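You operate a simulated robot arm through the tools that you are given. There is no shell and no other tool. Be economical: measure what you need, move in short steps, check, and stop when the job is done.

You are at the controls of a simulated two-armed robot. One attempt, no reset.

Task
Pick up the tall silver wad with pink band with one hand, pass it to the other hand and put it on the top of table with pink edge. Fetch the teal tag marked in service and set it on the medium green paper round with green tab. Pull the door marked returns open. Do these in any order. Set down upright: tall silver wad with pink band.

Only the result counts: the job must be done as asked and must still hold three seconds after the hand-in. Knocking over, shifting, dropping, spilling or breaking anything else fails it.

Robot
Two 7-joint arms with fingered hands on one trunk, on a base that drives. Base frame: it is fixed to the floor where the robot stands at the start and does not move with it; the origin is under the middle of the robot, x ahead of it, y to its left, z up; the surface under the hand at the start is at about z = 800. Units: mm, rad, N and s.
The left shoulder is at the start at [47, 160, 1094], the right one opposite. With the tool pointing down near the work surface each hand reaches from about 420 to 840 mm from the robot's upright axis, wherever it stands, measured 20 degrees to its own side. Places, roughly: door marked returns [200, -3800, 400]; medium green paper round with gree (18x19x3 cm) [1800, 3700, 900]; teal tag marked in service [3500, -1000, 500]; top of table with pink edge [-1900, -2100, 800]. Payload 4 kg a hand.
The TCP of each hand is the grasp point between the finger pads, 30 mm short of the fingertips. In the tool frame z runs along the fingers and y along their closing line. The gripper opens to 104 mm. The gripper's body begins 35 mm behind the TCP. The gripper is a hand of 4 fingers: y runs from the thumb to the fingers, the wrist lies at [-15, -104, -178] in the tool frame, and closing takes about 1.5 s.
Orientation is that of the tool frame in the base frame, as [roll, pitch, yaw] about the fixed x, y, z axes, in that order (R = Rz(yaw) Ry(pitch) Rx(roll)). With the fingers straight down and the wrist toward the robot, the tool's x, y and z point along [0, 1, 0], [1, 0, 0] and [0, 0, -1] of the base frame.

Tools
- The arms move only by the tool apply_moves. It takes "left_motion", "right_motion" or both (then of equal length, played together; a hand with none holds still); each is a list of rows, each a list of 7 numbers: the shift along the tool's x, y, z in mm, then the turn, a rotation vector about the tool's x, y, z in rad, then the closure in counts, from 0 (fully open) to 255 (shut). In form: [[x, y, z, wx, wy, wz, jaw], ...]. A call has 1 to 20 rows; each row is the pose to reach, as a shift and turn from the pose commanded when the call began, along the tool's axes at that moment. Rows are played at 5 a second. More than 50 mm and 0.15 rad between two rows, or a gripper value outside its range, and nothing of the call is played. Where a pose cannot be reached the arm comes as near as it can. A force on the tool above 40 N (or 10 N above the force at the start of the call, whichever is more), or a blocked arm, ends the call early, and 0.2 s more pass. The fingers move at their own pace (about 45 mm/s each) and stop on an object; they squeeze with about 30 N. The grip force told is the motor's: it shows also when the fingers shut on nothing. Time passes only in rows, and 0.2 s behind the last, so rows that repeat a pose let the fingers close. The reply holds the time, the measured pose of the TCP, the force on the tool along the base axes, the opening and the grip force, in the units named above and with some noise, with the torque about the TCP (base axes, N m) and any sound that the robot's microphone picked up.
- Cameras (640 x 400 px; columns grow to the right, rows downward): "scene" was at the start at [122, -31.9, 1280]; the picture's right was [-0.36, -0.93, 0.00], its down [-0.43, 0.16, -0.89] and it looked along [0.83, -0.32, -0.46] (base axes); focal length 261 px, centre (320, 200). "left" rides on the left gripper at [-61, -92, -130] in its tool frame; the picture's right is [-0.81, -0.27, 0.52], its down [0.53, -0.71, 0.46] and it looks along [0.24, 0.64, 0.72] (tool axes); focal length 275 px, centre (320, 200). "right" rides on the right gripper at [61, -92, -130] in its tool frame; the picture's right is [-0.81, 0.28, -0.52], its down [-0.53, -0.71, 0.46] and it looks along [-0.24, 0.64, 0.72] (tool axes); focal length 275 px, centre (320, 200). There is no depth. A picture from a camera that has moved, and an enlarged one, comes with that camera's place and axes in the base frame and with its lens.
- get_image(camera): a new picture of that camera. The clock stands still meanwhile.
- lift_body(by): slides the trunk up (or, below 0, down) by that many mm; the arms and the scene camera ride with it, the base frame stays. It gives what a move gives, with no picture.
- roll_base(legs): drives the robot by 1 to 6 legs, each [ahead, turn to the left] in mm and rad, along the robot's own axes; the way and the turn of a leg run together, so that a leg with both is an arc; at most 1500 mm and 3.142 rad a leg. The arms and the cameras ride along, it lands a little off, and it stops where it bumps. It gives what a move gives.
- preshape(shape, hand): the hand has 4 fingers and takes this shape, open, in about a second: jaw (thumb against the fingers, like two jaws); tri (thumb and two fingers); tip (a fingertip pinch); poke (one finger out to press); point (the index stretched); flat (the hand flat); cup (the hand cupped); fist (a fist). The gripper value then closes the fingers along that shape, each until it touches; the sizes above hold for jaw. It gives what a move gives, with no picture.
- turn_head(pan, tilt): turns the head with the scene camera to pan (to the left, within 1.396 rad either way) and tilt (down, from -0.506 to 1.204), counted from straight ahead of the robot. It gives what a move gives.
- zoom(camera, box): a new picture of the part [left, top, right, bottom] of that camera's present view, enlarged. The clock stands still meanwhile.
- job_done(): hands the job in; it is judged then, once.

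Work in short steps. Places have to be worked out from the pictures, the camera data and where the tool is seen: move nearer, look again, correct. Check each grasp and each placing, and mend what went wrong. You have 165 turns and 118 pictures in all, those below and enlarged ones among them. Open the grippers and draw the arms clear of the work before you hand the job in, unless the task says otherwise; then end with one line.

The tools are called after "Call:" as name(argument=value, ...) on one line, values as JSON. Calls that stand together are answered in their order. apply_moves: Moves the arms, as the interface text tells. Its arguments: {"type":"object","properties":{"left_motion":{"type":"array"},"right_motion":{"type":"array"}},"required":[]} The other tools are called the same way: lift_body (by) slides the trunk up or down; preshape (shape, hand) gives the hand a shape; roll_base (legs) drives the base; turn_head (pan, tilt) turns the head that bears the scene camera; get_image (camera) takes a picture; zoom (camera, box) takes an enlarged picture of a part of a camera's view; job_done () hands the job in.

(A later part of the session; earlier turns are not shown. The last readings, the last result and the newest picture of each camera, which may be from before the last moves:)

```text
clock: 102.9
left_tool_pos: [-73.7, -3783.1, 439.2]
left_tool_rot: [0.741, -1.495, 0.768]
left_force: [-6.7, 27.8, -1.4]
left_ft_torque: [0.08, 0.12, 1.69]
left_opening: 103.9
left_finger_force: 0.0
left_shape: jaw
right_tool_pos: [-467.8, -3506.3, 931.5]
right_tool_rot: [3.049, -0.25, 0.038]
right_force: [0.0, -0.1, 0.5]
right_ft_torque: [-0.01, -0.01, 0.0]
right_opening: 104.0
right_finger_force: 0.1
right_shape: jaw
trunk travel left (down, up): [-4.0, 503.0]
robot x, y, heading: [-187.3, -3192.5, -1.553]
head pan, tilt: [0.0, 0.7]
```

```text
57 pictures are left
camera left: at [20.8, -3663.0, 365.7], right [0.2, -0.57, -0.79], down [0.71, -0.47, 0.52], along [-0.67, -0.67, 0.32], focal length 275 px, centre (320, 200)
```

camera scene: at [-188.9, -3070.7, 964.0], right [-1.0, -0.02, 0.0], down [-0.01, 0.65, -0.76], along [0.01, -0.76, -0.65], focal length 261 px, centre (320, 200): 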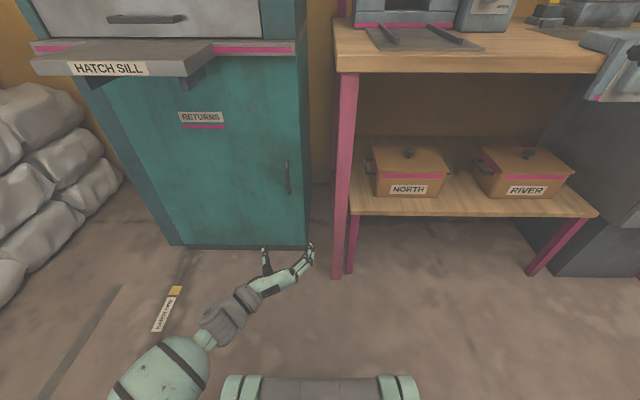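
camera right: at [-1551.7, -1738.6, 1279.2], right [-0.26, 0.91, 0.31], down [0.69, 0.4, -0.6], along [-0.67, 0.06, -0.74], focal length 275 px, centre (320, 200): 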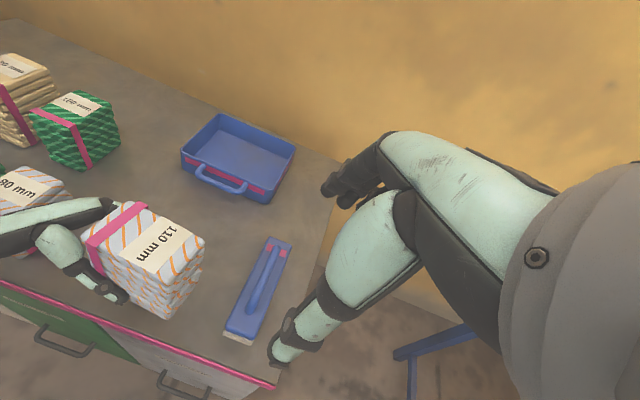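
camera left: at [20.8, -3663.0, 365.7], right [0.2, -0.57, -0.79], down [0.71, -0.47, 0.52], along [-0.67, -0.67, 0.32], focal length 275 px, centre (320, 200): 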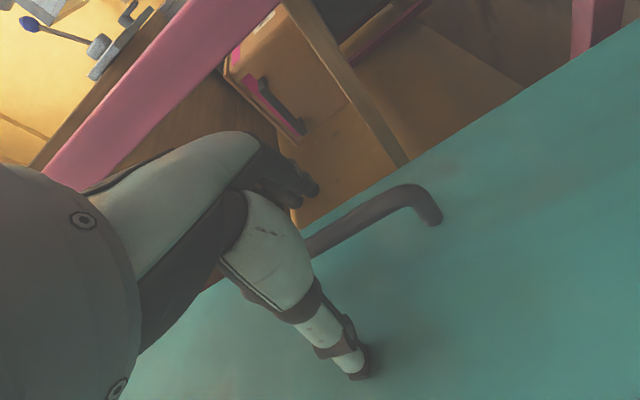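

Fingertips touch the door surface (28 N). I back off 8 mm and close on the bar.

Call:
apply_moves(left_motion=[[0, 0, -10, 0, 0, 0, 0], [0, 0, -10, 0, 0, 0, 255], [0, 0, -10, 0, 0, 0, 255], [0, 0, -10, 0, 0, 0, 255], [0, 0, -10, 0, 0, 0, 255], [0, 0, -10, 0, 0, 0, 255], [0, 0, -10, 0, 0, 0, 255], [0, 0, -10, 0, 0, 0, 255], [0, 0, -10, 0, 0, 0, 255], [0, 0, -10, 0, 0, 0, 255]])

Call:
get_image(camera="left")

```text
clock: 105.1
left_tool_pos: [-72.7, -3776.6, 440.9]
left_tool_rot: [0.739, -1.492, 0.772]
left_force: [-12.5, 0.5, -1.3]
left_ft_torque: [-0.02, 0.08, -0.02]
left_opening: 8.5
left_finger_force: 30.4
left_shape: jaw
right_tool_pos: [-468.3, -3508.3, 930.8]
right_tool_rot: [3.051, -0.25, 0.039]
right_force: [-0.2, 0.3, -0.2]
right_ft_torque: [-0.01, 0.02, -0.01]
right_opening: 104.0
right_finger_force: 0.1
right_shape: jaw
trunk travel left (down, up): [-4.0, 503.0]
robot x, y, heading: [-183.8, -3191.6, -1.554]
head pan, tilt: [0.0, 0.7]
```

```text
56 pictures are left
camera left: at [22.2, -3655.6, 366.5], right [0.2, -0.58, -0.79], down [0.72, -0.47, 0.52], along [-0.67, -0.67, 0.32], focal length 275 px, centre (320, 200)
```

left: 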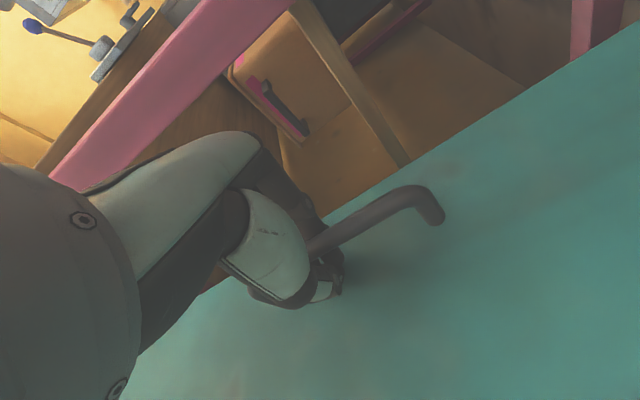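

Bar gripped (8.5 mm). I pull along the door's arc, rotating the hand with it.

Call:
apply_moves(left_motion=[[0, -1.1, -25.5, -0.05, 0, 0, 255], [0, -3.4, -50.8, -0.1, 0, 0, 255], [0, -7.1, -76.2, -0.15, 0, 0, 255], [0, -11.9, -101.1, -0.2, 0, 0, 255], [0, -18.1, -125.9, -0.25, 0, 0, 255], [0, -25.5, -150.2, -0.3, 0, 0, 255]])

Call:
get_image(camera="scene")

```text
clock: 106.5
left_tool_pos: [-37.3, -3630.0, 430.5]
left_tool_rot: [0.394, -1.493, 0.821]
left_force: [-11.5, 5.0, 12.0]
left_ft_torque: [-0.03, 0.08, 0.11]
left_opening: 8.8
left_finger_force: 30.8
left_shape: jaw
right_tool_pos: [-469.1, -3507.1, 932.8]
right_tool_rot: [3.049, -0.251, 0.038]
right_force: [-0.3, -0.4, -0.7]
right_ft_torque: [0.02, 0.01, 0.01]
right_opening: 104.2
right_finger_force: 0.0
right_shape: jaw
trunk travel left (down, up): [-4.0, 503.0]
robot x, y, heading: [-184.6, -3192.8, -1.552]
head pan, tilt: [0.0, 0.7]
```

```text
55 pictures are left
camera scene: at [-185.2, -3319.1, 964.2], right [-1.0, -0.02, 0.0], down [-0.01, 0.65, -0.76], along [0.01, -0.76, -0.65], focal length 261 px, centre (320, 200)
```

scene: 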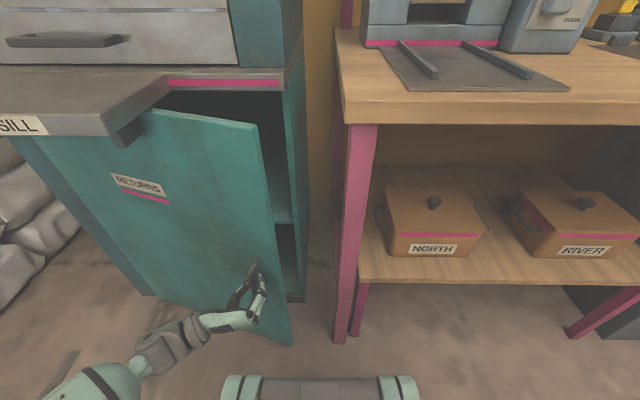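

Door is ~0.3 rad open. To open further I back the base with a slight left turn so the hand follows the arc, then rotate the hand to stay aligned.

Call:
roll_base(legs=[[-56, 0.077]])

Call:
apply_moves(left_motion=[[0, 0, 0, -0.11, 0, 0, 255], [0, 0, 0, -0.22, 0, 0, 255]])

Call:
get_image(camera="scene")

```text
clock: 107.4
left_tool_pos: [-6.5, -3563.0, 424.3]
left_tool_rot: [0.496, -1.5, 0.798]
left_force: [-2.4, 1.7, 2.9]
left_ft_torque: [-0.05, 0.01, 0.06]
left_opening: 9.7
left_finger_force: 29.8
left_shape: jaw
right_tool_pos: [-444.9, -3481.9, 927.8]
right_tool_rot: [3.065, -0.251, 0.112]
right_force: [-0.4, -1.1, 0.2]
right_ft_torque: [-0.01, 0.03, 0.03]
right_opening: 104.0
right_finger_force: 0.1
right_shape: jaw
trunk travel left (down, up): [-4.0, 503.0]
robot x, y, heading: [-189.0, -3135.9, -1.477]
head pan, tilt: [0.0, 0.7]
```

```text
clock: 108.0
left_tool_pos: [-6.6, -3558.4, 429.8]
left_tool_rot: [0.196, -1.491, 0.877]
left_force: [-1.2, 1.1, -1.3]
left_ft_torque: [0.01, 0.0, 0.12]
left_opening: 10.1
left_finger_force: 30.0
left_shape: jaw
right_tool_pos: [-445.8, -3470.3, 931.5]
right_tool_rot: [3.049, -0.251, 0.115]
right_force: [-0.4, -0.1, -0.7]
right_ft_torque: [-0.04, -0.03, -0.03]
right_opening: 104.0
right_finger_force: 0.0
right_shape: jaw
trunk travel left (down, up): [-4.0, 503.0]
robot x, y, heading: [-188.6, -3133.7, -1.474]
head pan, tilt: [0.0, 0.7]
```

```text
54 pictures are left
camera scene: at [-178.1, -3261.7, 964.1], right [-1.0, -0.09, 0.0], down [-0.06, 0.65, -0.76], along [0.07, -0.75, -0.65], focal length 261 px, centre (320, 200)
```

scene: 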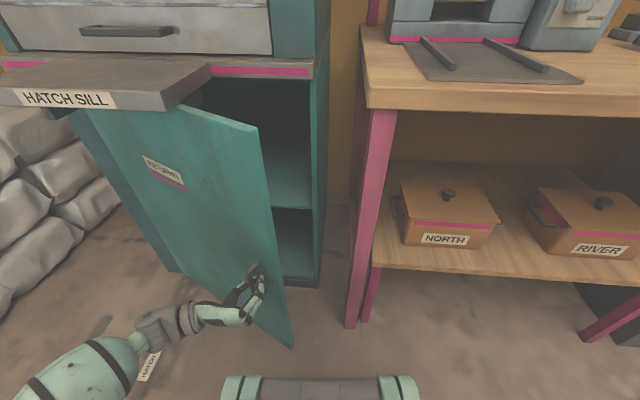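

Low forces, works well. Next arc increment.

Call:
roll_base(legs=[[-52, 0.153]])

Call:
apply_moves(left_motion=[[0, 0, 0, -0.12, 0, 0, 255], [0, 0, 0, -0.24, 0, 0, 255], [0, 0, 0, -0.35, 0, 0, 255]])

```text
clock: 109.2
left_tool_pos: [47.0, -3474.6, 430.2]
left_tool_rot: [0.172, -1.492, 1.058]
left_force: [4.3, -3.1, -0.4]
left_ft_torque: [-0.02, 0.0, -0.01]
left_opening: 10.5
left_finger_force: 29.9
left_shape: jaw
right_tool_pos: [-400.3, -3454.5, 930.8]
right_tool_rot: [3.052, -0.249, 0.269]
right_force: [0.4, -0.3, 0.3]
right_ft_torque: [-0.01, -0.02, 0.02]
right_opening: 104.0
right_finger_force: 0.0
right_shape: jaw
trunk travel left (down, up): [-4.0, 503.0]
robot x, y, heading: [-199.4, -3080.9, -1.326]
head pan, tilt: [0.0, 0.7]
```

```text
clock: 110.0
left_tool_pos: [47.6, -3470.9, 434.8]
left_tool_rot: [-0.266, -1.485, 1.144]
left_force: [4.5, -4.1, -2.5]
left_ft_torque: [0.08, 0.09, -0.01]
left_opening: 12.2
left_finger_force: 30.1
left_shape: jaw
right_tool_pos: [-402.9, -3445.1, 935.0]
right_tool_rot: [3.042, -0.248, 0.272]
right_force: [0.4, 0.6, -0.2]
right_ft_torque: [-0.01, 0.0, 0.01]
right_opening: 103.9
right_finger_force: 0.0
right_shape: jaw
trunk travel left (down, up): [-4.0, 503.0]
robot x, y, heading: [-196.1, -3081.4, -1.326]
head pan, tilt: [0.0, 0.7]
```

Following the arc smoothly; next increment in two parts.

Call:
roll_base(legs=[[-15, 0.13]])

Call:
apply_moves(left_motion=[[0, 0, 0, -0.13, 0, 0, 255], [0, 0, 0, -0.25, 0, 0, 255]])

Call:
get_image(camera="scene")

```text
clock: 111.0
left_tool_pos: [92.0, -3423.2, 434.9]
left_tool_rot: [-0.277, -1.485, 1.289]
left_force: [13.4, -16.8, -2.7]
left_ft_torque: [0.04, 0.08, -0.26]
left_opening: 16.1
left_finger_force: 29.7
left_shape: jaw
right_tool_pos: [-358.1, -3454.7, 934.8]
right_tool_rot: [3.041, -0.25, 0.4]
right_force: [-0.6, -0.2, -0.6]
right_ft_torque: [-0.02, -0.01, 0.02]
right_opening: 104.2
right_finger_force: 0.1
right_shape: jaw
trunk travel left (down, up): [-4.0, 503.0]
robot x, y, heading: [-205.2, -3073.3, -1.194]
head pan, tilt: [0.0, 0.7]
```

```text
clock: 111.6
left_tool_pos: [90.4, -3419.3, 438.6]
left_tool_rot: [-0.618, -1.474, 1.386]
left_force: [14.1, -17.6, -9.4]
left_ft_torque: [0.14, 0.16, -0.02]
left_opening: 15.7
left_finger_force: 29.5
left_shape: jaw
right_tool_pos: [-361.4, -3445.0, 938.1]
right_tool_rot: [3.03, -0.246, 0.407]
right_force: [-0.9, 0.5, 0.3]
right_ft_torque: [-0.01, -0.03, 0.03]
right_opening: 103.9
right_finger_force: 0.1
right_shape: jaw
trunk travel left (down, up): [-4.0, 503.0]
robot x, y, heading: [-204.0, -3065.1, -1.191]
head pan, tilt: [0.0, 0.7]
```

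```text
53 pictures are left
camera scene: at [-156.0, -3189.9, 963.7], right [-0.93, -0.37, 0.0], down [-0.24, 0.61, -0.76], along [0.28, -0.7, -0.66], focal length 261 px, centre (320, 200)
```

scene: 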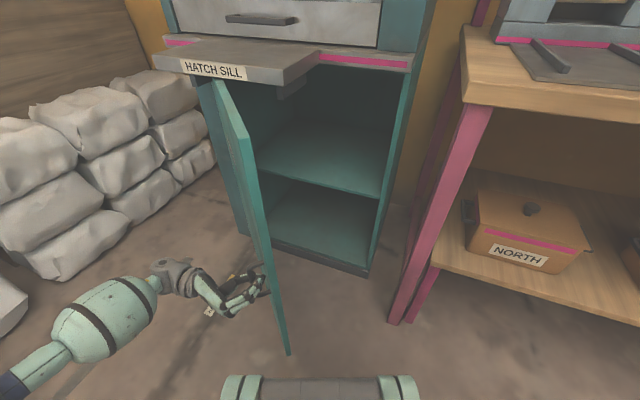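

Door ~45° open. Continuing the pull with two more arc increments.

Call:
roll_base(legs=[[8, 0.13]])

Call:
apply_moves(left_motion=[[0, 0, 0, -0.13, 0, 0, 255], [0, 0, 0, -0.25, 0, 0, 255]])

Call:
roll_base(legs=[[10, 0.13]])

Call:
get_image(camera="scene")

```text
clock: 112.7
left_tool_pos: [137.4, -3384.3, 439.9]
left_tool_rot: [-0.581, -1.475, 1.478]
left_force: [13.5, -19.4, -6.8]
left_ft_torque: [0.05, 0.1, -0.28]
left_opening: 16.6
left_finger_force: 29.6
left_shape: jaw
right_tool_pos: [-307.5, -3471.2, 937.9]
right_tool_rot: [3.027, -0.246, 0.537]
right_force: [0.3, 0.5, -0.2]
right_ft_torque: [0.0, 0.0, 0.0]
right_opening: 103.9
right_finger_force: 0.0
right_shape: jaw
trunk travel left (down, up): [-4.0, 503.0]
robot x, y, heading: [-196.2, -3075.1, -1.063]
head pan, tilt: [0.0, 0.7]
```

```text
clock: 113.2
left_tool_pos: [135.3, -3381.9, 443.9]
left_tool_rot: [-0.93, -1.464, 1.581]
left_force: [16.6, -24.0, -11.5]
left_ft_torque: [0.1, 0.18, -0.01]
left_opening: 18.0
left_finger_force: 29.6
left_shape: jaw
right_tool_pos: [-312.4, -3459.2, 940.9]
right_tool_rot: [3.015, -0.246, 0.539]
right_force: [0.0, -0.6, -0.6]
right_ft_torque: [0.01, 0.0, 0.04]
right_opening: 103.7
right_finger_force: 0.0
right_shape: jaw
trunk travel left (down, up): [-4.0, 503.0]
robot x, y, heading: [-202.3, -3072.6, -1.06]
head pan, tilt: [0.0, 0.7]
```

```text
clock: 114.3
left_tool_pos: [164.8, -3354.2, 453.6]
left_tool_rot: [-1.109, -1.436, 1.881]
left_force: [22.2, -40.5, -25.4]
left_ft_torque: [0.15, 0.42, -0.47]
left_opening: 21.8
left_finger_force: 29.8
left_shape: jaw
right_tool_pos: [-285.2, -3457.7, 948.9]
right_tool_rot: [2.989, -0.245, 0.639]
right_force: [-0.3, -0.3, -0.1]
right_ft_torque: [-0.07, -0.03, -0.03]
right_opening: 104.2
right_finger_force: 0.1
right_shape: jaw
trunk travel left (down, up): [-4.0, 503.0]
robot x, y, heading: [-196.0, -3085.6, -0.968]
head pan, tilt: [0.0, 0.7]
stopped in leg 1: the force on the tool passed its limit at 43 N (the readings are from after the stop); the commanded pose is now the measured one
```

```text
52 pictures are left
camera scene: at [-123.5, -3191.8, 963.5], right [-0.82, -0.57, 0.0], down [-0.37, 0.54, -0.75], along [0.43, -0.62, -0.66], focal length 261 px, centre (320, 200)
```

scene: 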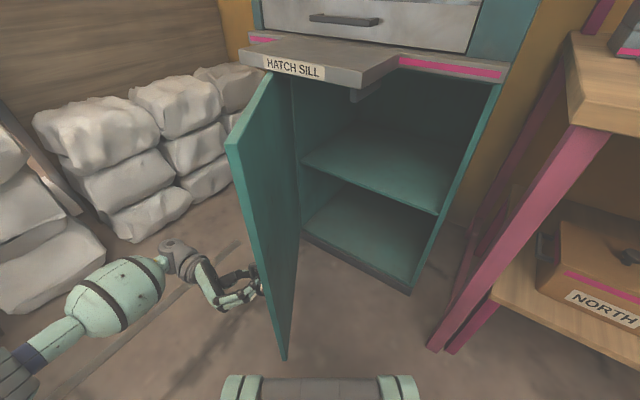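

Door is ~57° open and the pull is now too radial. I release the handle, withdraw the left hand away from the door and raise it.

Call:
apply_moves(left_motion=[[0, 0, 0, 0, 0, 0, 0], [0, 0, 0, 0, 0, 0, 0], [0, 0, 0, 0, 0, 0, 0], [0, 0, 0, 0, 0, 0, 0], [0, 0, 0, 0, 0, 0, 0], [0, 0, 0, 0, 0, 0, 0]])

Call:
apply_moves(left_motion=[[0, 0, -30, 0, 0, 0, 0], [0, 0, -60, 0, 0, 0, 0], [0, 0, -90, 0, 0, 0, 0], [0, 0, -120, 0, 0, 0, 0], [45, 0, -130, 0, 0, 0, 0], [90, 0, -130, 0, 0, 0, 0], [135, 0, -130, 0, 0, 0, 0], [180, 0, -130, 0, 0, 0, 0], [225, 0, -130, 0, 0, 0, 0]])

Call:
get_image(camera="scene")

```text
clock: 115.7
left_tool_pos: [161.5, -3350.5, 457.2]
left_tool_rot: [-1.05, -1.432, 1.808]
left_force: [0.0, 0.6, -0.7]
left_ft_torque: [0.01, 0.0, -0.01]
left_opening: 103.6
left_finger_force: 0.0
left_shape: jaw
right_tool_pos: [-285.5, -3456.2, 948.7]
right_tool_rot: [2.987, -0.247, 0.639]
right_force: [-0.3, -0.1, 0.4]
right_ft_torque: [0.01, 0.0, 0.0]
right_opening: 104.1
right_finger_force: 0.0
right_shape: jaw
trunk travel left (down, up): [-4.0, 503.0]
robot x, y, heading: [-195.7, -3077.2, -0.965]
head pan, tilt: [0.0, 0.7]
```

```text
clock: 117.7
left_tool_pos: [249.6, -3232.4, 670.4]
left_tool_rot: [-1.04, -1.436, 1.799]
left_force: [0.4, 0.3, 0.3]
left_ft_torque: [-0.02, 0.0, -0.03]
left_opening: 103.8
left_finger_force: 0.0
left_shape: jaw
right_tool_pos: [-285.6, -3455.9, 948.4]
right_tool_rot: [2.986, -0.244, 0.638]
right_force: [0.0, 0.1, -0.6]
right_ft_torque: [0.0, 0.01, -0.01]
right_opening: 104.0
right_finger_force: 0.0
right_shape: jaw
trunk travel left (down, up): [-4.0, 503.0]
robot x, y, heading: [-194.7, -3084.0, -0.967]
head pan, tilt: [0.0, 0.7]
```

```text
51 pictures are left
camera scene: at [-125.8, -3189.2, 964.0], right [-0.82, -0.57, 0.0], down [-0.37, 0.54, -0.76], along [0.43, -0.62, -0.65], focal length 261 px, centre (320, 200)
```

scene: 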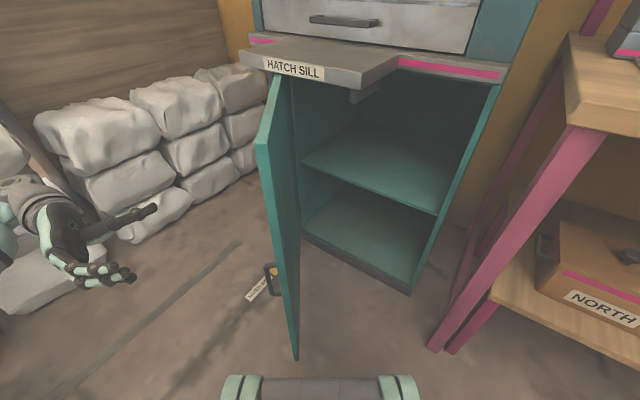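

The door stands ~55° open, free edge about 420 mm ahead of the robot. I bring the right hand down inside the opening to push the inner face leftwards.

Call:
apply_moves(right_motion=[[22, 40, 0, 0, 0, 0, 255], [45, 80, 0, 0, 0, 0, 255], [68, 122, 0, 0, 0, 0, 255], [90, 164, 0, 0, 0, 0, 255], [113, 205, 0, 0, 0, 0, 255], [136, 245, 0, 0, 0, 0, 255], [125, 238, 45, 0, 0, 0, 255], [113, 231, 90, 0, 0, 0, 255], [102, 224, 135, 0, 0, 0, 255], [90, 217, 180, 0, 0, 0, 255], [80, 210, 225, 0, 0, 0, 255], [68, 203, 270, 0, 0, 0, 255], [57, 196, 310, 0, 0, 0, 255], [50, 191, 339, 0, 0, 0, 255]])

Call:
get_image(camera="scene")

```text
clock: 120.7
left_tool_pos: [247.9, -3233.1, 669.7]
left_tool_rot: [-1.058, -1.435, 1.815]
left_force: [-0.3, 0.5, -0.1]
left_ft_torque: [-0.01, 0.02, -0.03]
left_opening: 103.9
left_finger_force: 0.1
left_shape: jaw
right_tool_pos: [-43.4, -3576.9, 664.2]
right_tool_rot: [2.989, -0.247, 0.638]
right_force: [-0.2, 0.4, -0.1]
right_ft_torque: [-0.01, -0.02, -0.04]
right_opening: 0.0
right_finger_force: 29.8
right_shape: jaw
trunk travel left (down, up): [-4.0, 503.0]
robot x, y, heading: [-198.0, -3082.2, -0.965]
head pan, tilt: [0.0, 0.7]
```

```text
50 pictures are left
camera scene: at [-125.3, -3189.9, 963.9], right [-0.82, -0.57, 0.0], down [-0.37, 0.54, -0.76], along [0.43, -0.62, -0.65], focal length 261 px, centre (320, 200)
```

scene: 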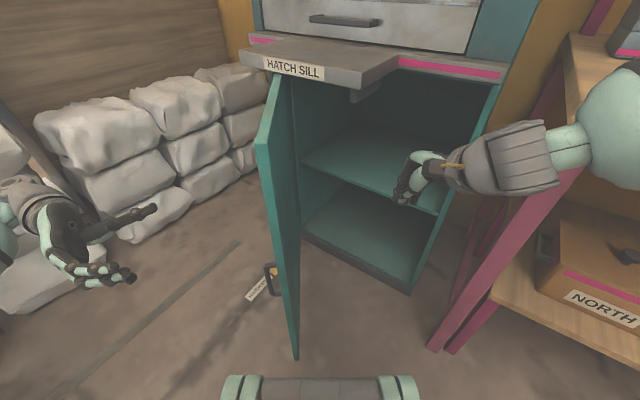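

Hand is in the opening. Moving it left toward the door's inner face.

Call:
apply_moves(right_motion=[[43, 0, 11, 0, 0, 0, 255], [86, 0, 22, 0, 0, 0, 255], [129, 0, 33, 0, 0, 0, 255], [172, 0, 43, 0, 0, 0, 255], [213, 0, 54, 0, 0, 0, 255], [250, 0, 63, 0, 0, 0, 255]])

Call:
get_image(camera="scene")

```text
clock: 122.1
left_tool_pos: [249.1, -3232.8, 669.6]
left_tool_rot: [-1.061, -1.433, 1.819]
left_force: [-0.6, 0.0, 0.4]
left_ft_torque: [-0.02, -0.01, 0.0]
left_opening: 103.9
left_finger_force: 0.1
left_shape: jaw
right_tool_pos: [51.3, -3489.4, 695.7]
right_tool_rot: [2.986, -0.247, 0.64]
right_force: [-0.2, -0.5, 0.0]
right_ft_torque: [-0.02, -0.02, 0.05]
right_opening: 0.0
right_finger_force: 29.8
right_shape: jaw
right hand out of reach, approached as far as the arm can: row 3, 4, 5, 6
trunk travel left (down, up): [-4.0, 503.0]
robot x, y, heading: [-196.1, -3081.4, -0.966]
head pan, tilt: [0.0, 0.7]
```

```text
49 pictures are left
camera scene: at [-125.3, -3189.2, 964.1], right [-0.82, -0.57, 0.0], down [-0.37, 0.54, -0.76], along [0.43, -0.62, -0.65], focal length 261 px, centre (320, 200)
```

scene: 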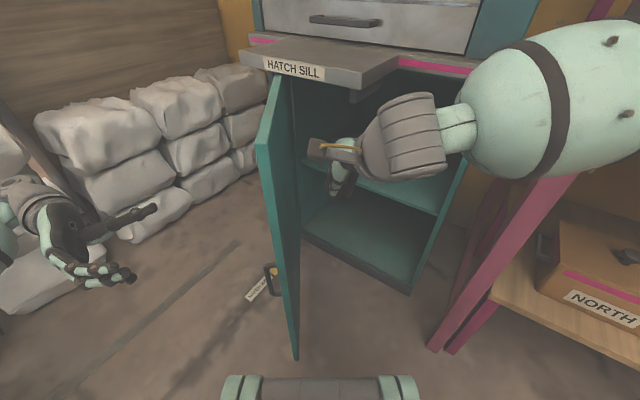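

Hand is close to the inner face. Turning the base left sweeps the hand and door outward.

Call:
roll_base(legs=[[0, 0.3]])

Call:
get_image(camera="scene")

```text
clock: 123.6
left_tool_pos: [273.3, -3094.9, 670.8]
left_tool_rot: [-1.051, -1.432, 2.107]
left_force: [-0.2, -0.5, -0.4]
left_ft_torque: [-0.01, 0.02, -0.02]
left_opening: 103.8
left_finger_force: 0.1
left_shape: jaw
right_tool_pos: [160.9, -3399.8, 695.7]
right_tool_rot: [2.988, -0.247, 0.941]
right_force: [-0.1, 0.6, 0.4]
right_ft_torque: [-0.03, -0.03, -0.02]
right_opening: 0.2
right_finger_force: 29.7
right_shape: jaw
trunk travel left (down, up): [-4.0, 503.0]
robot x, y, heading: [-195.2, -3083.3, -0.666]
head pan, tilt: [0.0, 0.7]
```

```text
48 pictures are left
camera scene: at [-98.2, -3164.5, 964.0], right [-0.62, -0.79, 0.0], down [-0.51, 0.41, -0.76], along [0.59, -0.47, -0.65], focal length 261 px, centre (320, 200)
```

scene: 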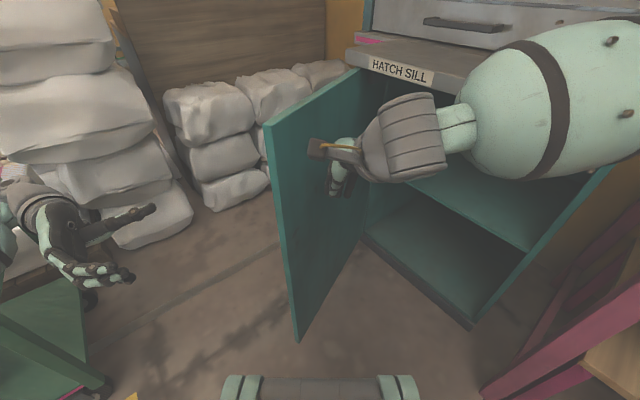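

The door is being pushed (~68°). Another left turn followed by a short drive ahead.

Call:
roll_base(legs=[[0, 0.25], [80, 0]])

Call:
get_image(camera="scene")

```text
clock: 125.6
left_tool_pos: [327.9, -3009.6, 674.2]
left_tool_rot: [-1.084, -1.424, 2.387]
left_force: [0.1, -0.1, 0.0]
left_ft_torque: [-0.01, 0.01, 0.03]
left_opening: 103.8
left_finger_force: 0.1
left_shape: jaw
right_tool_pos: [294.2, -3331.8, 700.4]
right_tool_rot: [2.974, -0.246, 1.192]
right_force: [0.1, 0.2, 0.4]
right_ft_torque: [0.03, 0.03, 0.0]
right_opening: 0.0
right_finger_force: 30.5
right_shape: jaw
trunk travel left (down, up): [-4.0, 503.0]
robot x, y, heading: [-126.0, -3118.9, -0.421]
head pan, tilt: [0.0, 0.7]
```

```text
47 pictures are left
camera scene: at [-7.3, -3171.7, 963.8], right [-0.41, -0.91, 0.0], down [-0.6, 0.27, -0.76], along [0.69, -0.31, -0.66], focal length 261 px, centre (320, 200)
```

scene: 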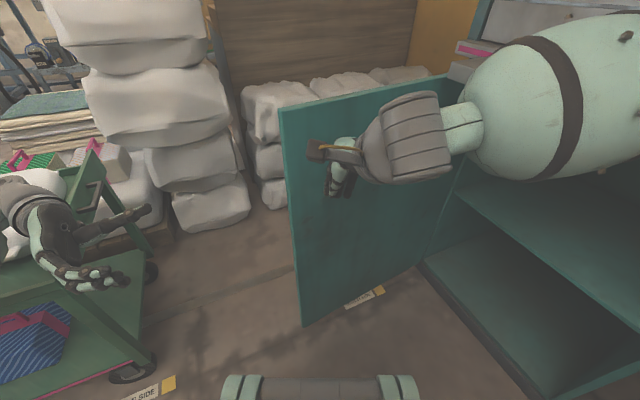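

Door is ~85° open. I back away, raise the trunk and straighten the arms.

Call:
roll_base(legs=[[-350, 0]])

Call:
lift_body(by=318)

Call:
get_image(camera="scene")

```text
clock: 128.0
left_tool_pos: [-0.8, -2861.7, 678.5]
left_tool_rot: [-1.12, -1.413, 2.423]
left_force: [-0.2, -1.0, 0.9]
left_ft_torque: [0.03, 0.02, 0.02]
left_opening: 104.0
left_finger_force: 0.1
left_shape: jaw
right_tool_pos: [-36.3, -3183.4, 706.7]
right_tool_rot: [2.961, -0.247, 1.195]
right_force: [-0.8, 0.2, -0.1]
right_ft_torque: [0.01, 0.02, -0.01]
right_opening: 0.0
right_finger_force: 30.2
right_shape: jaw
trunk travel left (down, up): [-4.0, 503.0]
robot x, y, heading: [-439.2, -2973.7, -0.424]
head pan, tilt: [0.0, 0.7]
```

```text
clock: 131.1
left_tool_pos: [-6.8, -2859.6, 1000.3]
left_tool_rot: [-1.127, -1.402, 2.429]
left_force: [-0.5, -0.1, -0.4]
left_ft_torque: [-0.03, 0.04, -0.02]
left_opening: 104.0
left_finger_force: 0.2
left_shape: jaw
right_tool_pos: [-44.3, -3180.8, 1029.6]
right_tool_rot: [2.949, -0.245, 1.198]
right_force: [-0.9, 0.3, 0.2]
right_ft_torque: [0.03, 0.02, 0.01]
right_opening: 0.1
right_finger_force: 30.0
right_shape: jaw
trunk travel left (down, up): [-322.0, 185.0]
robot x, y, heading: [-445.5, -2972.0, -0.421]
head pan, tilt: [0.0, 0.7]
```

```text
46 pictures are left
camera scene: at [-326.6, -3028.0, 1280.7], right [-0.41, -0.91, 0.0], down [-0.6, 0.27, -0.76], along [0.69, -0.31, -0.65], focal length 261 px, centre (320, 200)
```

scene: 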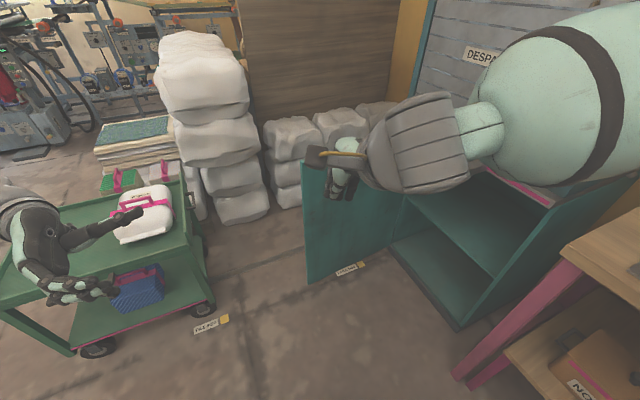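

Door stays open. I restore both arms to the compact, fingers-down carry poses.

Call:
apply_moves(left_motion=[[0, 0, 0, 0.14, 0, 0, 0], [0, 0, 0, 0.28, 0, 0, 0], [0, 0, 0, 0.42, 0, 0, 0], [0, 0, 0, 0.56, 0, 0, 0], [0, 0, 0, 0.7, 0, 0, 0], [0, 0, 0, 0.84, 0, 0, 0], [0, 0, 0, 0.98, 0, 0, 0], [0, 0, 0, 1.12, 0, 0, 0], [0, 0, 0, 1.26, 0, 0, 0], [0, 0, 0, 1.37, 0, 0, 0]], right_motion=[[-25, 0, 0, 0, 0, 0, 0], [-50, 0, 0, 0, 0, 0, 0], [-75, 0, 0, 0, 0, 0, 0], [-100, 0, 0, 0, 0, 0, 0], [-125, 0, 0, 0, 0, 0, 0], [-150, 0, -5, 0, 0, 0, 0], [-175, 0, -10, 0, 0, 0, 0], [-200, 0, -20, 0, 0, 0, 0], [-225, 0, -30, 0, 0, 0, 0], [-250, 0, -40, 0, 0, 0, 0]])

Call:
apply_moves(left_motion=[[0, 0, 0, 0.081, -0.081, -0.081, 0], [0, 0, 0, 0.161, -0.161, -0.161, 0], [0, 0, 0, 0.242, -0.242, -0.242, 0], [0, 0, 0, 0.322, -0.322, -0.322, 0], [0, 0, 0, 0.403, -0.403, -0.403, 0], [0, 0, 0, 0.484, -0.484, -0.484, 0], [0, 0, 0, 0.564, -0.564, -0.564, 0], [0, 0, 0, 0.645, -0.645, -0.645, 0], [0, 0, 0, 0.725, -0.725, -0.725, 0], [0, 0, 0, 0.806, -0.806, -0.806, 0], [0, 0, 0, 0.887, -0.887, -0.887, 0], [0, 0, 0, 0.967, -0.967, -0.967, 0], [0, 0, 0, 1.048, -1.048, -1.048, 0], [0, 0, 0, 1.128, -1.128, -1.128, 0], [0, 0, 0, 1.209, -1.209, -1.209, 0]])

Call:
turn_head(pan=0.9, tilt=0.35)

Call:
get_image(camera="scene")

```text
clock: 133.3
left_tool_pos: [-1.8, -2856.0, 996.0]
left_tool_rot: [0.245, -1.401, 2.43]
left_force: [0.0, -0.9, 1.1]
left_ft_torque: [-0.01, 0.01, 0.0]
left_opening: 104.3
left_finger_force: 0.0
left_shape: jaw
left hand out of reach, approached as far as the arm can: row 10
right_tool_pos: [-141.7, -3412.2, 1006.6]
right_tool_rot: [2.95, -0.247, 1.199]
right_force: [-0.5, 1.3, -0.2]
right_ft_torque: [0.04, -0.01, -0.01]
right_opening: 104.2
right_finger_force: 0.0
right_shape: jaw
trunk travel left (down, up): [-322.0, 185.0]
robot x, y, heading: [-445.1, -2972.3, -0.421]
head pan, tilt: [0.0, 0.7]
```

```text
clock: 136.5
left_tool_pos: [53.7, -2817.9, 979.2]
left_tool_rot: [2.963, 0.055, 1.086]
left_force: [0.4, 0.2, 0.1]
left_ft_torque: [0.01, 0.02, -0.02]
left_opening: 103.9
left_finger_force: 0.0
left_shape: jaw
left hand out of reach, approached as far as the arm can: row 1, 2, 3, 4, 5, 6, 7, 8, 9, 10, 11, 12, 13, 14, 15
right_tool_pos: [-139.7, -3410.5, 1005.5]
right_tool_rot: [2.949, -0.248, 1.2]
right_force: [0.0, 0.2, -0.6]
right_ft_torque: [0.01, -0.02, -0.02]
right_opening: 103.6
right_finger_force: 0.0
right_shape: jaw
trunk travel left (down, up): [-322.0, 185.0]
robot x, y, heading: [-446.0, -2971.9, -0.423]
head pan, tilt: [0.0, 0.7]
```

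```text
clock: 137.7
left_tool_pos: [53.8, -2817.5, 978.8]
left_tool_rot: [2.964, 0.056, 1.085]
left_force: [-0.1, -0.4, 0.0]
left_ft_torque: [0.01, 0.02, -0.01]
left_opening: 103.7
left_finger_force: 0.1
left_shape: jaw
right_tool_pos: [-140.0, -3411.9, 1006.3]
right_tool_rot: [2.948, -0.246, 1.198]
right_force: [-0.8, 0.6, 0.4]
right_ft_torque: [-0.01, 0.0, 0.04]
right_opening: 103.6
right_finger_force: 0.0
right_shape: jaw
trunk travel left (down, up): [-322.0, 185.0]
robot x, y, heading: [-446.2, -2971.4, -0.422]
head pan, tilt: [0.901, 0.351]
```

```text
45 pictures are left
camera scene: at [-321.3, -2950.3, 1312.4], right [0.46, -0.89, -0.01], down [-0.32, -0.15, -0.94], along [0.83, 0.43, -0.35], focal length 261 px, centre (320, 200)
```

scene: 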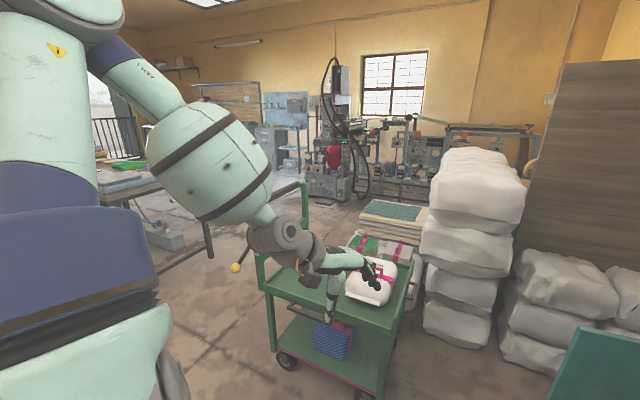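

I can see a corridor between the table's right end (y≈−1195) and the cart (y≈−2320); the tag's place falls on the machine with the red motor. Driving to the corridor's mouth.

Call:
roll_base(legs=[[0, 1.874], [1230, 0], [0, -1.45]])

Call:
turn_head(pan=0, tilt=0.4)

Call:
get_image(camera="scene")

```text
clock: 144.6
left_tool_pos: [-741.9, -2492.6, 993.1]
left_tool_rot: [2.925, 0.044, 2.968]
left_force: [-0.3, -0.9, 0.3]
left_ft_torque: [0.02, 0.01, 0.01]
left_opening: 103.9
left_finger_force: 0.0
left_shape: jaw
right_tool_pos: [-120.6, -2502.8, 1016.6]
right_tool_rot: [2.923, -0.245, 3.087]
right_force: [-0.4, -0.4, -0.3]
right_ft_torque: [0.04, -0.01, 0.01]
right_opening: 104.0
right_finger_force: 0.0
right_shape: jaw
trunk travel left (down, up): [-322.0, 185.0]
robot x, y, heading: [-430.6, -2909.3, 1.49]
head pan, tilt: [0.901, 0.351]
stopped in leg 2: the robot was blocked; the commanded pose is now the measured one
```

```text
clock: 145.8
left_tool_pos: [-742.4, -2488.4, 991.8]
left_tool_rot: [2.924, 0.043, 2.97]
left_force: [-0.8, 1.3, 0.7]
left_ft_torque: [0.0, -0.03, 0.06]
left_opening: 103.9
left_finger_force: 0.1
left_shape: jaw
right_tool_pos: [-120.3, -2500.6, 1015.7]
right_tool_rot: [2.926, -0.242, 3.085]
right_force: [0.2, -0.5, -0.7]
right_ft_torque: [-0.04, 0.01, 0.03]
right_opening: 104.1
right_finger_force: 0.1
right_shape: jaw
trunk travel left (down, up): [-322.0, 185.0]
robot x, y, heading: [-430.7, -2905.0, 1.491]
head pan, tilt: [0.0, 0.4]
```

```text
44 pictures are left
camera scene: at [-421.2, -2768.3, 1307.4], right [1.0, -0.08, 0.0], down [-0.03, -0.4, -0.92], along [0.07, 0.91, -0.4], focal length 261 px, centre (320, 200)
```

scene: 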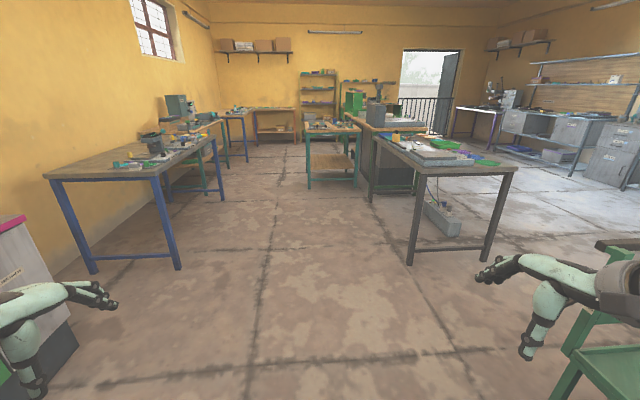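

Ahead is clear, so something at the side blocks. I look right toward the cart and the right elbow.

Call:
turn_head(pan=-1.2, tilt=0.8)

Call:
get_image(camera="scene")

Call:
turn_head(pan=1.3, tilt=0.8)

Call:
get_image(camera="scene")

```text
clock: 147.2
left_tool_pos: [-742.3, -2488.6, 991.9]
left_tool_rot: [2.92, 0.042, 2.969]
left_force: [0.3, -0.7, -0.1]
left_ft_torque: [0.03, 0.0, -0.02]
left_opening: 103.9
left_finger_force: 0.2
left_shape: jaw
right_tool_pos: [-119.3, -2499.7, 1015.7]
right_tool_rot: [2.925, -0.241, 3.085]
right_force: [0.1, 0.4, 1.0]
right_ft_torque: [0.04, -0.02, 0.0]
right_opening: 104.0
right_finger_force: 0.0
right_shape: jaw
trunk travel left (down, up): [-322.0, 185.0]
robot x, y, heading: [-430.5, -2905.4, 1.491]
head pan, tilt: [-1.201, 0.799]
```

```text
43 pictures are left
camera scene: at [-351.3, -2838.4, 1273.2], right [0.29, -0.96, 0.01], down [-0.69, -0.22, -0.69], along [0.67, 0.19, -0.72], focal length 261 px, centre (320, 200)
```

scene: 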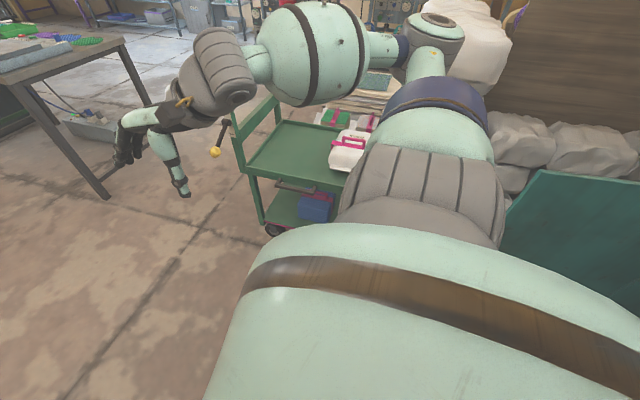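

```text
clock: 149.4
left_tool_pos: [-742.1, -2489.2, 993.2]
left_tool_rot: [2.921, 0.042, 2.969]
left_force: [0.2, 1.4, 0.0]
left_ft_torque: [-0.02, 0.01, 0.02]
left_opening: 103.8
left_finger_force: 0.0
left_shape: jaw
right_tool_pos: [-120.1, -2499.6, 1014.6]
right_tool_rot: [2.925, -0.244, 3.087]
right_force: [-0.4, -0.7, -0.1]
right_ft_torque: [-0.01, 0.01, 0.0]
right_opening: 103.9
right_finger_force: 0.2
right_shape: jaw
trunk travel left (down, up): [-322.0, 185.0]
robot x, y, heading: [-428.9, -2903.8, 1.495]
head pan, tilt: [1.3, 0.799]
```

```text
42 pictures are left
camera scene: at [-504.4, -2834.2, 1273.3], right [0.34, 0.94, -0.01], down [0.67, -0.25, -0.69], along [-0.66, 0.23, -0.72], focal length 261 px, centre (320, 200)
```

scene: 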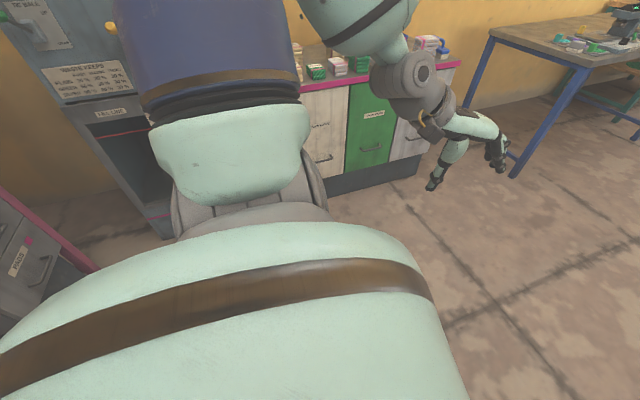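

Nothing visibly touching; possibly a spurious stop. I retry a short drive ahead.

Call:
roll_base(legs=[[300, 0]])

```text
clock: 151.6
left_tool_pos: [-718.4, -2191.3, 993.2]
left_tool_rot: [2.919, 0.044, 2.967]
left_force: [0.3, -0.5, 0.2]
left_ft_torque: [0.01, 0.05, -0.03]
left_opening: 104.1
left_finger_force: 0.1
left_shape: jaw
right_tool_pos: [-95.9, -2204.3, 1015.5]
right_tool_rot: [2.923, -0.242, 3.084]
right_force: [0.1, -0.3, -1.5]
right_ft_torque: [-0.03, 0.0, -0.04]
right_opening: 103.8
right_finger_force: 0.1
right_shape: jaw
trunk travel left (down, up): [-322.0, 185.0]
robot x, y, heading: [-409.8, -2608.3, 1.493]
head pan, tilt: [1.3, 0.799]
```

Moves freely. Continuing to the corridor mouth and turning to face +x.

Call:
roll_base(legs=[[860, 0], [0, -1.49]])

Call:
turn_head(pan=0, tilt=0.35)

Call:
get_image(camera="scene")

```text
clock: 159.7
left_tool_pos: [-40.0, -1302.9, 1019.3]
left_tool_rot: [2.861, 0.019, 1.716]
left_force: [0.1, -0.2, 0.3]
left_ft_torque: [0.01, -0.01, 0.0]
left_opening: 103.8
left_finger_force: 0.1
left_shape: jaw
right_tool_pos: [136.3, -1937.7, 1033.1]
right_tool_rot: [2.898, -0.26, 1.764]
right_force: [-1.4, -0.4, -0.2]
right_ft_torque: [0.04, 0.01, 0.0]
right_opening: 103.8
right_finger_force: 0.1
right_shape: jaw
trunk travel left (down, up): [-322.0, 185.0]
robot x, y, heading: [-331.3, -1743.1, 0.224]
head pan, tilt: [1.3, 0.799]
stopped in leg 2: the robot was blocked; the commanded pose is now the measured one
```

```text
clock: 161.2
left_tool_pos: [-39.1, -1302.2, 1018.2]
left_tool_rot: [2.863, 0.023, 1.715]
left_force: [0.5, -1.1, -0.5]
left_ft_torque: [0.03, 0.0, 0.03]
left_opening: 103.8
left_finger_force: 0.1
left_shape: jaw
right_tool_pos: [136.8, -1934.8, 1032.7]
right_tool_rot: [2.899, -0.256, 1.765]
right_force: [-0.2, -0.5, -0.6]
right_ft_torque: [-0.02, -0.01, 0.01]
right_opening: 103.9
right_finger_force: 0.0
right_shape: jaw
trunk travel left (down, up): [-322.0, 185.0]
robot x, y, heading: [-336.9, -1744.9, 0.234]
head pan, tilt: [0.0, 0.351]
```

```text
41 pictures are left
camera scene: at [-200.2, -1711.4, 1312.0], right [0.23, -0.97, 0.0], down [-0.35, -0.08, -0.93], along [0.91, 0.21, -0.36], focal length 261 px, centre (320, 200)
```

scene: 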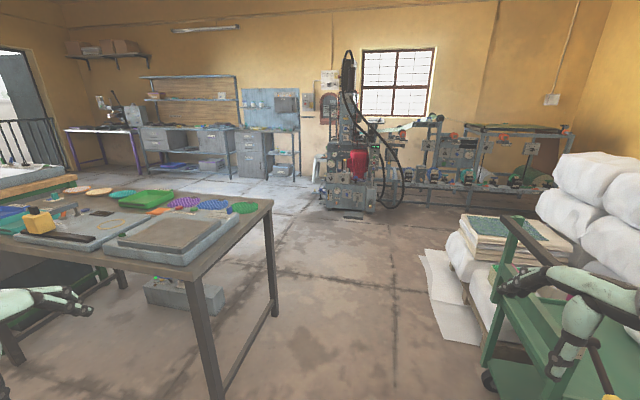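

The turn was stopped; the right hand is near the cart's handle. Looking to the right.

Call:
turn_head(pan=-0.9, tilt=0.6)

Call:
get_image(camera="scene")

```text
clock: 162.4
left_tool_pos: [-41.1, -1301.7, 1017.8]
left_tool_rot: [2.863, 0.022, 1.716]
left_force: [-0.4, 0.2, 0.6]
left_ft_torque: [0.01, 0.02, 0.0]
left_opening: 103.9
left_finger_force: 0.1
left_shape: jaw
right_tool_pos: [135.4, -1935.6, 1034.2]
right_tool_rot: [2.898, -0.256, 1.764]
right_force: [-0.3, -0.5, 0.1]
right_ft_torque: [0.01, 0.0, -0.02]
right_opening: 104.2
right_finger_force: 0.1
right_shape: jaw
trunk travel left (down, up): [-322.0, 185.0]
robot x, y, heading: [-334.7, -1744.7, 0.226]
head pan, tilt: [-0.901, 0.6]
```

```text
40 pictures are left
camera scene: at [-222.4, -1787.5, 1289.7], right [-0.62, -0.78, 0.01], down [-0.45, 0.35, -0.82], along [0.64, -0.52, -0.57], focal length 261 px, centre (320, 200)
```

scene: 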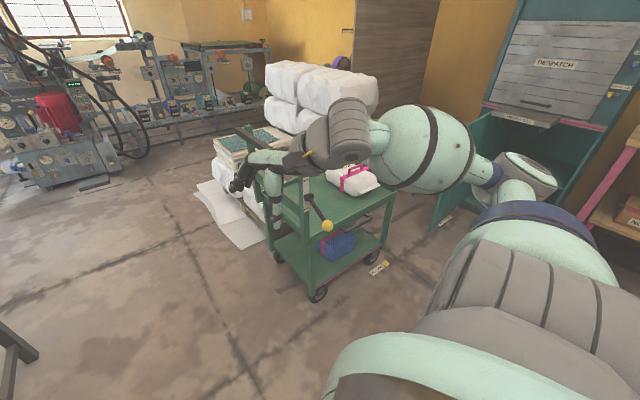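

The cart is where it was; nothing is touching. I bring both hands inward to narrow the robot, then continue.

Call:
apply_moves(left_motion=[[-40, 20, 0, 0, 0, 0, 0], [-80, 40, 0, 0, 0, 0, 0], [-120, 60, 0, 0, 0, 0, 0], [-160, 80, 0, 0, 0, 0, 0], [-200, 100, 0, 0, 0, 0, 0], [-230, 120, 0, 0, 0, 0, 0]], right_motion=[[25, 15, 0, 0, 0, 0, 0], [50, 30, 0, 0, 0, 0, 0], [75, 45, 0, 0, 0, 0, 0], [100, 60, 0, 0, 0, 0, 0], [125, 75, 0, 0, 0, 0, 0], [150, 90, 0, 0, 0, 0, 0]])

Call:
roll_base(legs=[[400, 0]])

Call:
roll_base(legs=[[0, -0.2], [1000, 0]])

Call:
turn_head(pan=0.1, tilt=0.35)

Call:
get_image(camera="scene")

```text
clock: 163.8
left_tool_pos: [0.2, -1336.3, 978.9]
left_tool_rot: [2.881, 0.044, 1.692]
left_force: [-0.7, 0.7, -0.7]
left_ft_torque: [-0.03, 0.03, 0.04]
left_opening: 103.7
left_finger_force: 0.1
left_shape: jaw
left hand out of reach, approached as far as the arm can: row 1, 2, 3, 4, 5, 6
right_tool_pos: [177.8, -1772.2, 1089.1]
right_tool_rot: [2.89, -0.247, 1.802]
right_force: [0.0, -0.8, 0.0]
right_ft_torque: [0.01, -0.04, -0.04]
right_opening: 104.0
right_finger_force: 0.0
right_shape: jaw
right hand out of reach, approached as far as the arm can: row 1
trunk travel left (down, up): [-322.0, 185.0]
robot x, y, heading: [-337.2, -1739.0, 0.226]
head pan, tilt: [-0.901, 0.6]
```

```text
clock: 166.4
left_tool_pos: [394.9, -1249.6, 979.6]
left_tool_rot: [2.881, 0.043, 1.688]
left_force: [-0.5, 0.0, 0.9]
left_ft_torque: [0.0, -0.01, 0.02]
left_opening: 104.2
left_finger_force: 0.1
left_shape: jaw
right_tool_pos: [569.4, -1687.1, 1090.5]
right_tool_rot: [2.894, -0.246, 1.794]
right_force: [0.3, 0.3, -0.9]
right_ft_torque: [0.01, 0.0, -0.01]
right_opening: 103.9
right_finger_force: 0.1
right_shape: jaw
trunk travel left (down, up): [-322.0, 185.0]
robot x, y, heading: [54.9, -1653.3, 0.219]
head pan, tilt: [-0.901, 0.6]
```

```text
clock: 172.7
left_tool_pos: [1471.4, -1298.4, 990.2]
left_tool_rot: [2.847, 0.026, 1.5]
left_force: [-0.1, 0.0, -0.1]
left_ft_torque: [0.02, -0.02, -0.01]
left_opening: 104.2
left_finger_force: 0.1
left_shape: jaw
right_tool_pos: [1544.3, -1773.5, 1095.7]
right_tool_rot: [2.879, -0.246, 1.593]
right_force: [0.3, 0.6, -0.2]
right_ft_torque: [0.01, 0.0, 0.0]
right_opening: 104.1
right_finger_force: 0.0
right_shape: jaw
trunk travel left (down, up): [-322.0, 185.0]
robot x, y, heading: [1057.3, -1635.9, 0.018]
head pan, tilt: [-0.901, 0.6]
```

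```text
clock: 174.0
left_tool_pos: [1473.1, -1288.5, 1001.6]
left_tool_rot: [2.809, 0.01, 1.516]
left_force: [-0.9, 0.0, -0.2]
left_ft_torque: [-0.01, -0.01, 0.03]
left_opening: 103.9
left_finger_force: 0.1
left_shape: jaw
right_tool_pos: [1531.1, -1773.5, 1100.4]
right_tool_rot: [2.865, -0.246, 1.596]
right_force: [0.5, 0.8, -0.9]
right_ft_torque: [0.01, 0.0, 0.05]
right_opening: 104.0
right_finger_force: 0.0
right_shape: jaw
trunk travel left (down, up): [-322.0, 185.0]
robot x, y, heading: [1062.3, -1637.1, 0.02]
head pan, tilt: [0.099, 0.351]
```

```text
39 pictures are left
camera scene: at [1198.7, -1624.2, 1312.0], right [0.12, -0.99, 0.0], down [-0.35, -0.04, -0.93], along [0.93, 0.11, -0.36], focal length 261 px, centre (320, 200)
```

scene: 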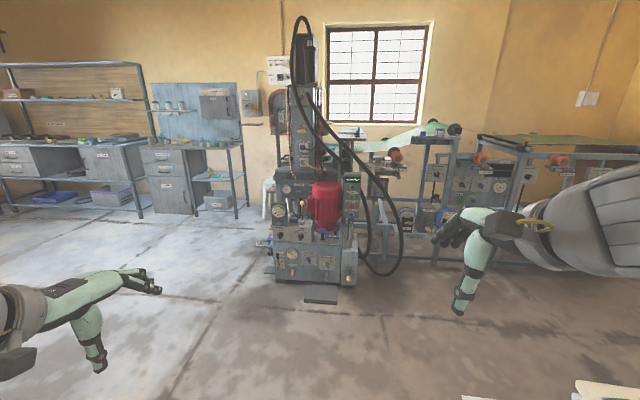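

Past the corridor. The tag should be around (284,192), on the left part of the machine. Zooming.

Call:
zoom(camera="scene", box=[230, 130, 380, 310])

```text
2.22 times, centred on (305, 220) of scene
camera zoom: at [1198.7, -1624.2, 1312.0], right [0.12, -0.99, 0.0], down [-0.35, -0.04, -0.93], along [0.93, 0.11, -0.36], focal length 581 px, centre (353, 156)
```

zoom: 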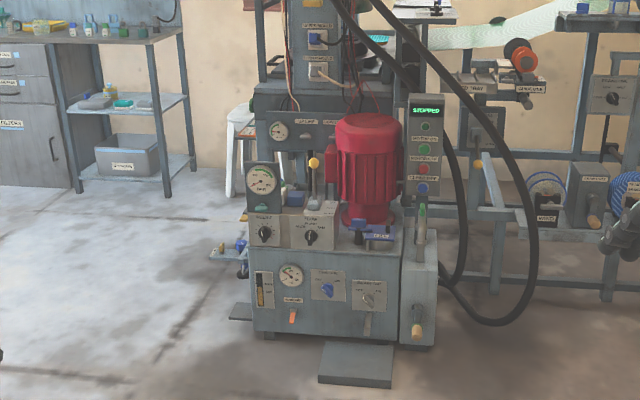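

Not visible yet; I drive closer toward the machine's left front.

Call:
roll_base(legs=[[0, 0.55], [1000, 0]])

Call:
turn_head(pan=-0.6, tilt=0.45)

Call:
get_image(camera="scene")

```text
clock: 181.3
left_tool_pos: [2086.3, -595.2, 995.0]
left_tool_rot: [2.848, 0.037, 2.03]
left_force: [0.3, 0.8, -0.4]
left_ft_torque: [0.03, 0.01, 0.0]
left_opening: 103.8
left_finger_force: 0.1
left_shape: jaw
right_tool_pos: [2387.0, -973.3, 1101.6]
right_tool_rot: [2.867, -0.247, 2.14]
right_force: [0.1, 0.0, 0.3]
right_ft_torque: [0.01, 0.05, 0.01]
right_opening: 104.0
right_finger_force: 0.0
right_shape: jaw
trunk travel left (down, up): [-322.0, 185.0]
robot x, y, heading: [1912.7, -1098.5, 0.557]
head pan, tilt: [0.099, 0.351]
```

```text
clock: 182.3
left_tool_pos: [2080.7, -590.2, 1005.0]
left_tool_rot: [2.818, 0.021, 2.041]
left_force: [0.9, 0.2, 1.2]
left_ft_torque: [0.0, -0.01, 0.01]
left_opening: 104.0
left_finger_force: 0.1
left_shape: jaw
right_tool_pos: [2376.7, -978.6, 1106.6]
right_tool_rot: [2.854, -0.245, 2.143]
right_force: [-0.2, -1.5, -0.4]
right_ft_torque: [0.0, -0.04, -0.01]
right_opening: 104.3
right_finger_force: 0.1
right_shape: jaw
trunk travel left (down, up): [-322.0, 185.0]
robot x, y, heading: [1913.6, -1094.4, 0.557]
head pan, tilt: [-0.6, 0.45]
```

```text
37 pictures are left
camera scene: at [2043.6, -1077.5, 1303.0], right [-0.04, -1.0, 0.01], down [-0.45, 0.01, -0.9], along [0.89, -0.04, -0.45], focal length 261 px, centre (320, 200)
```

scene: 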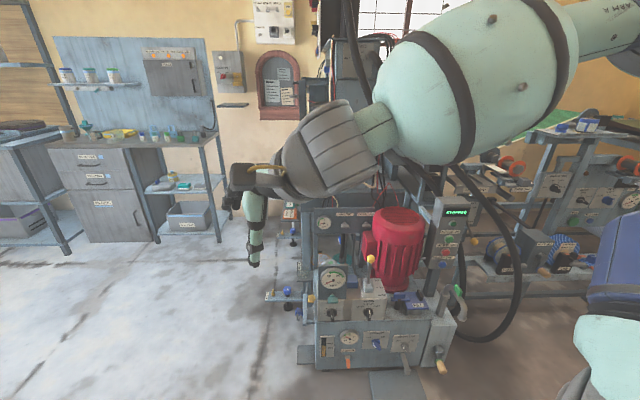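

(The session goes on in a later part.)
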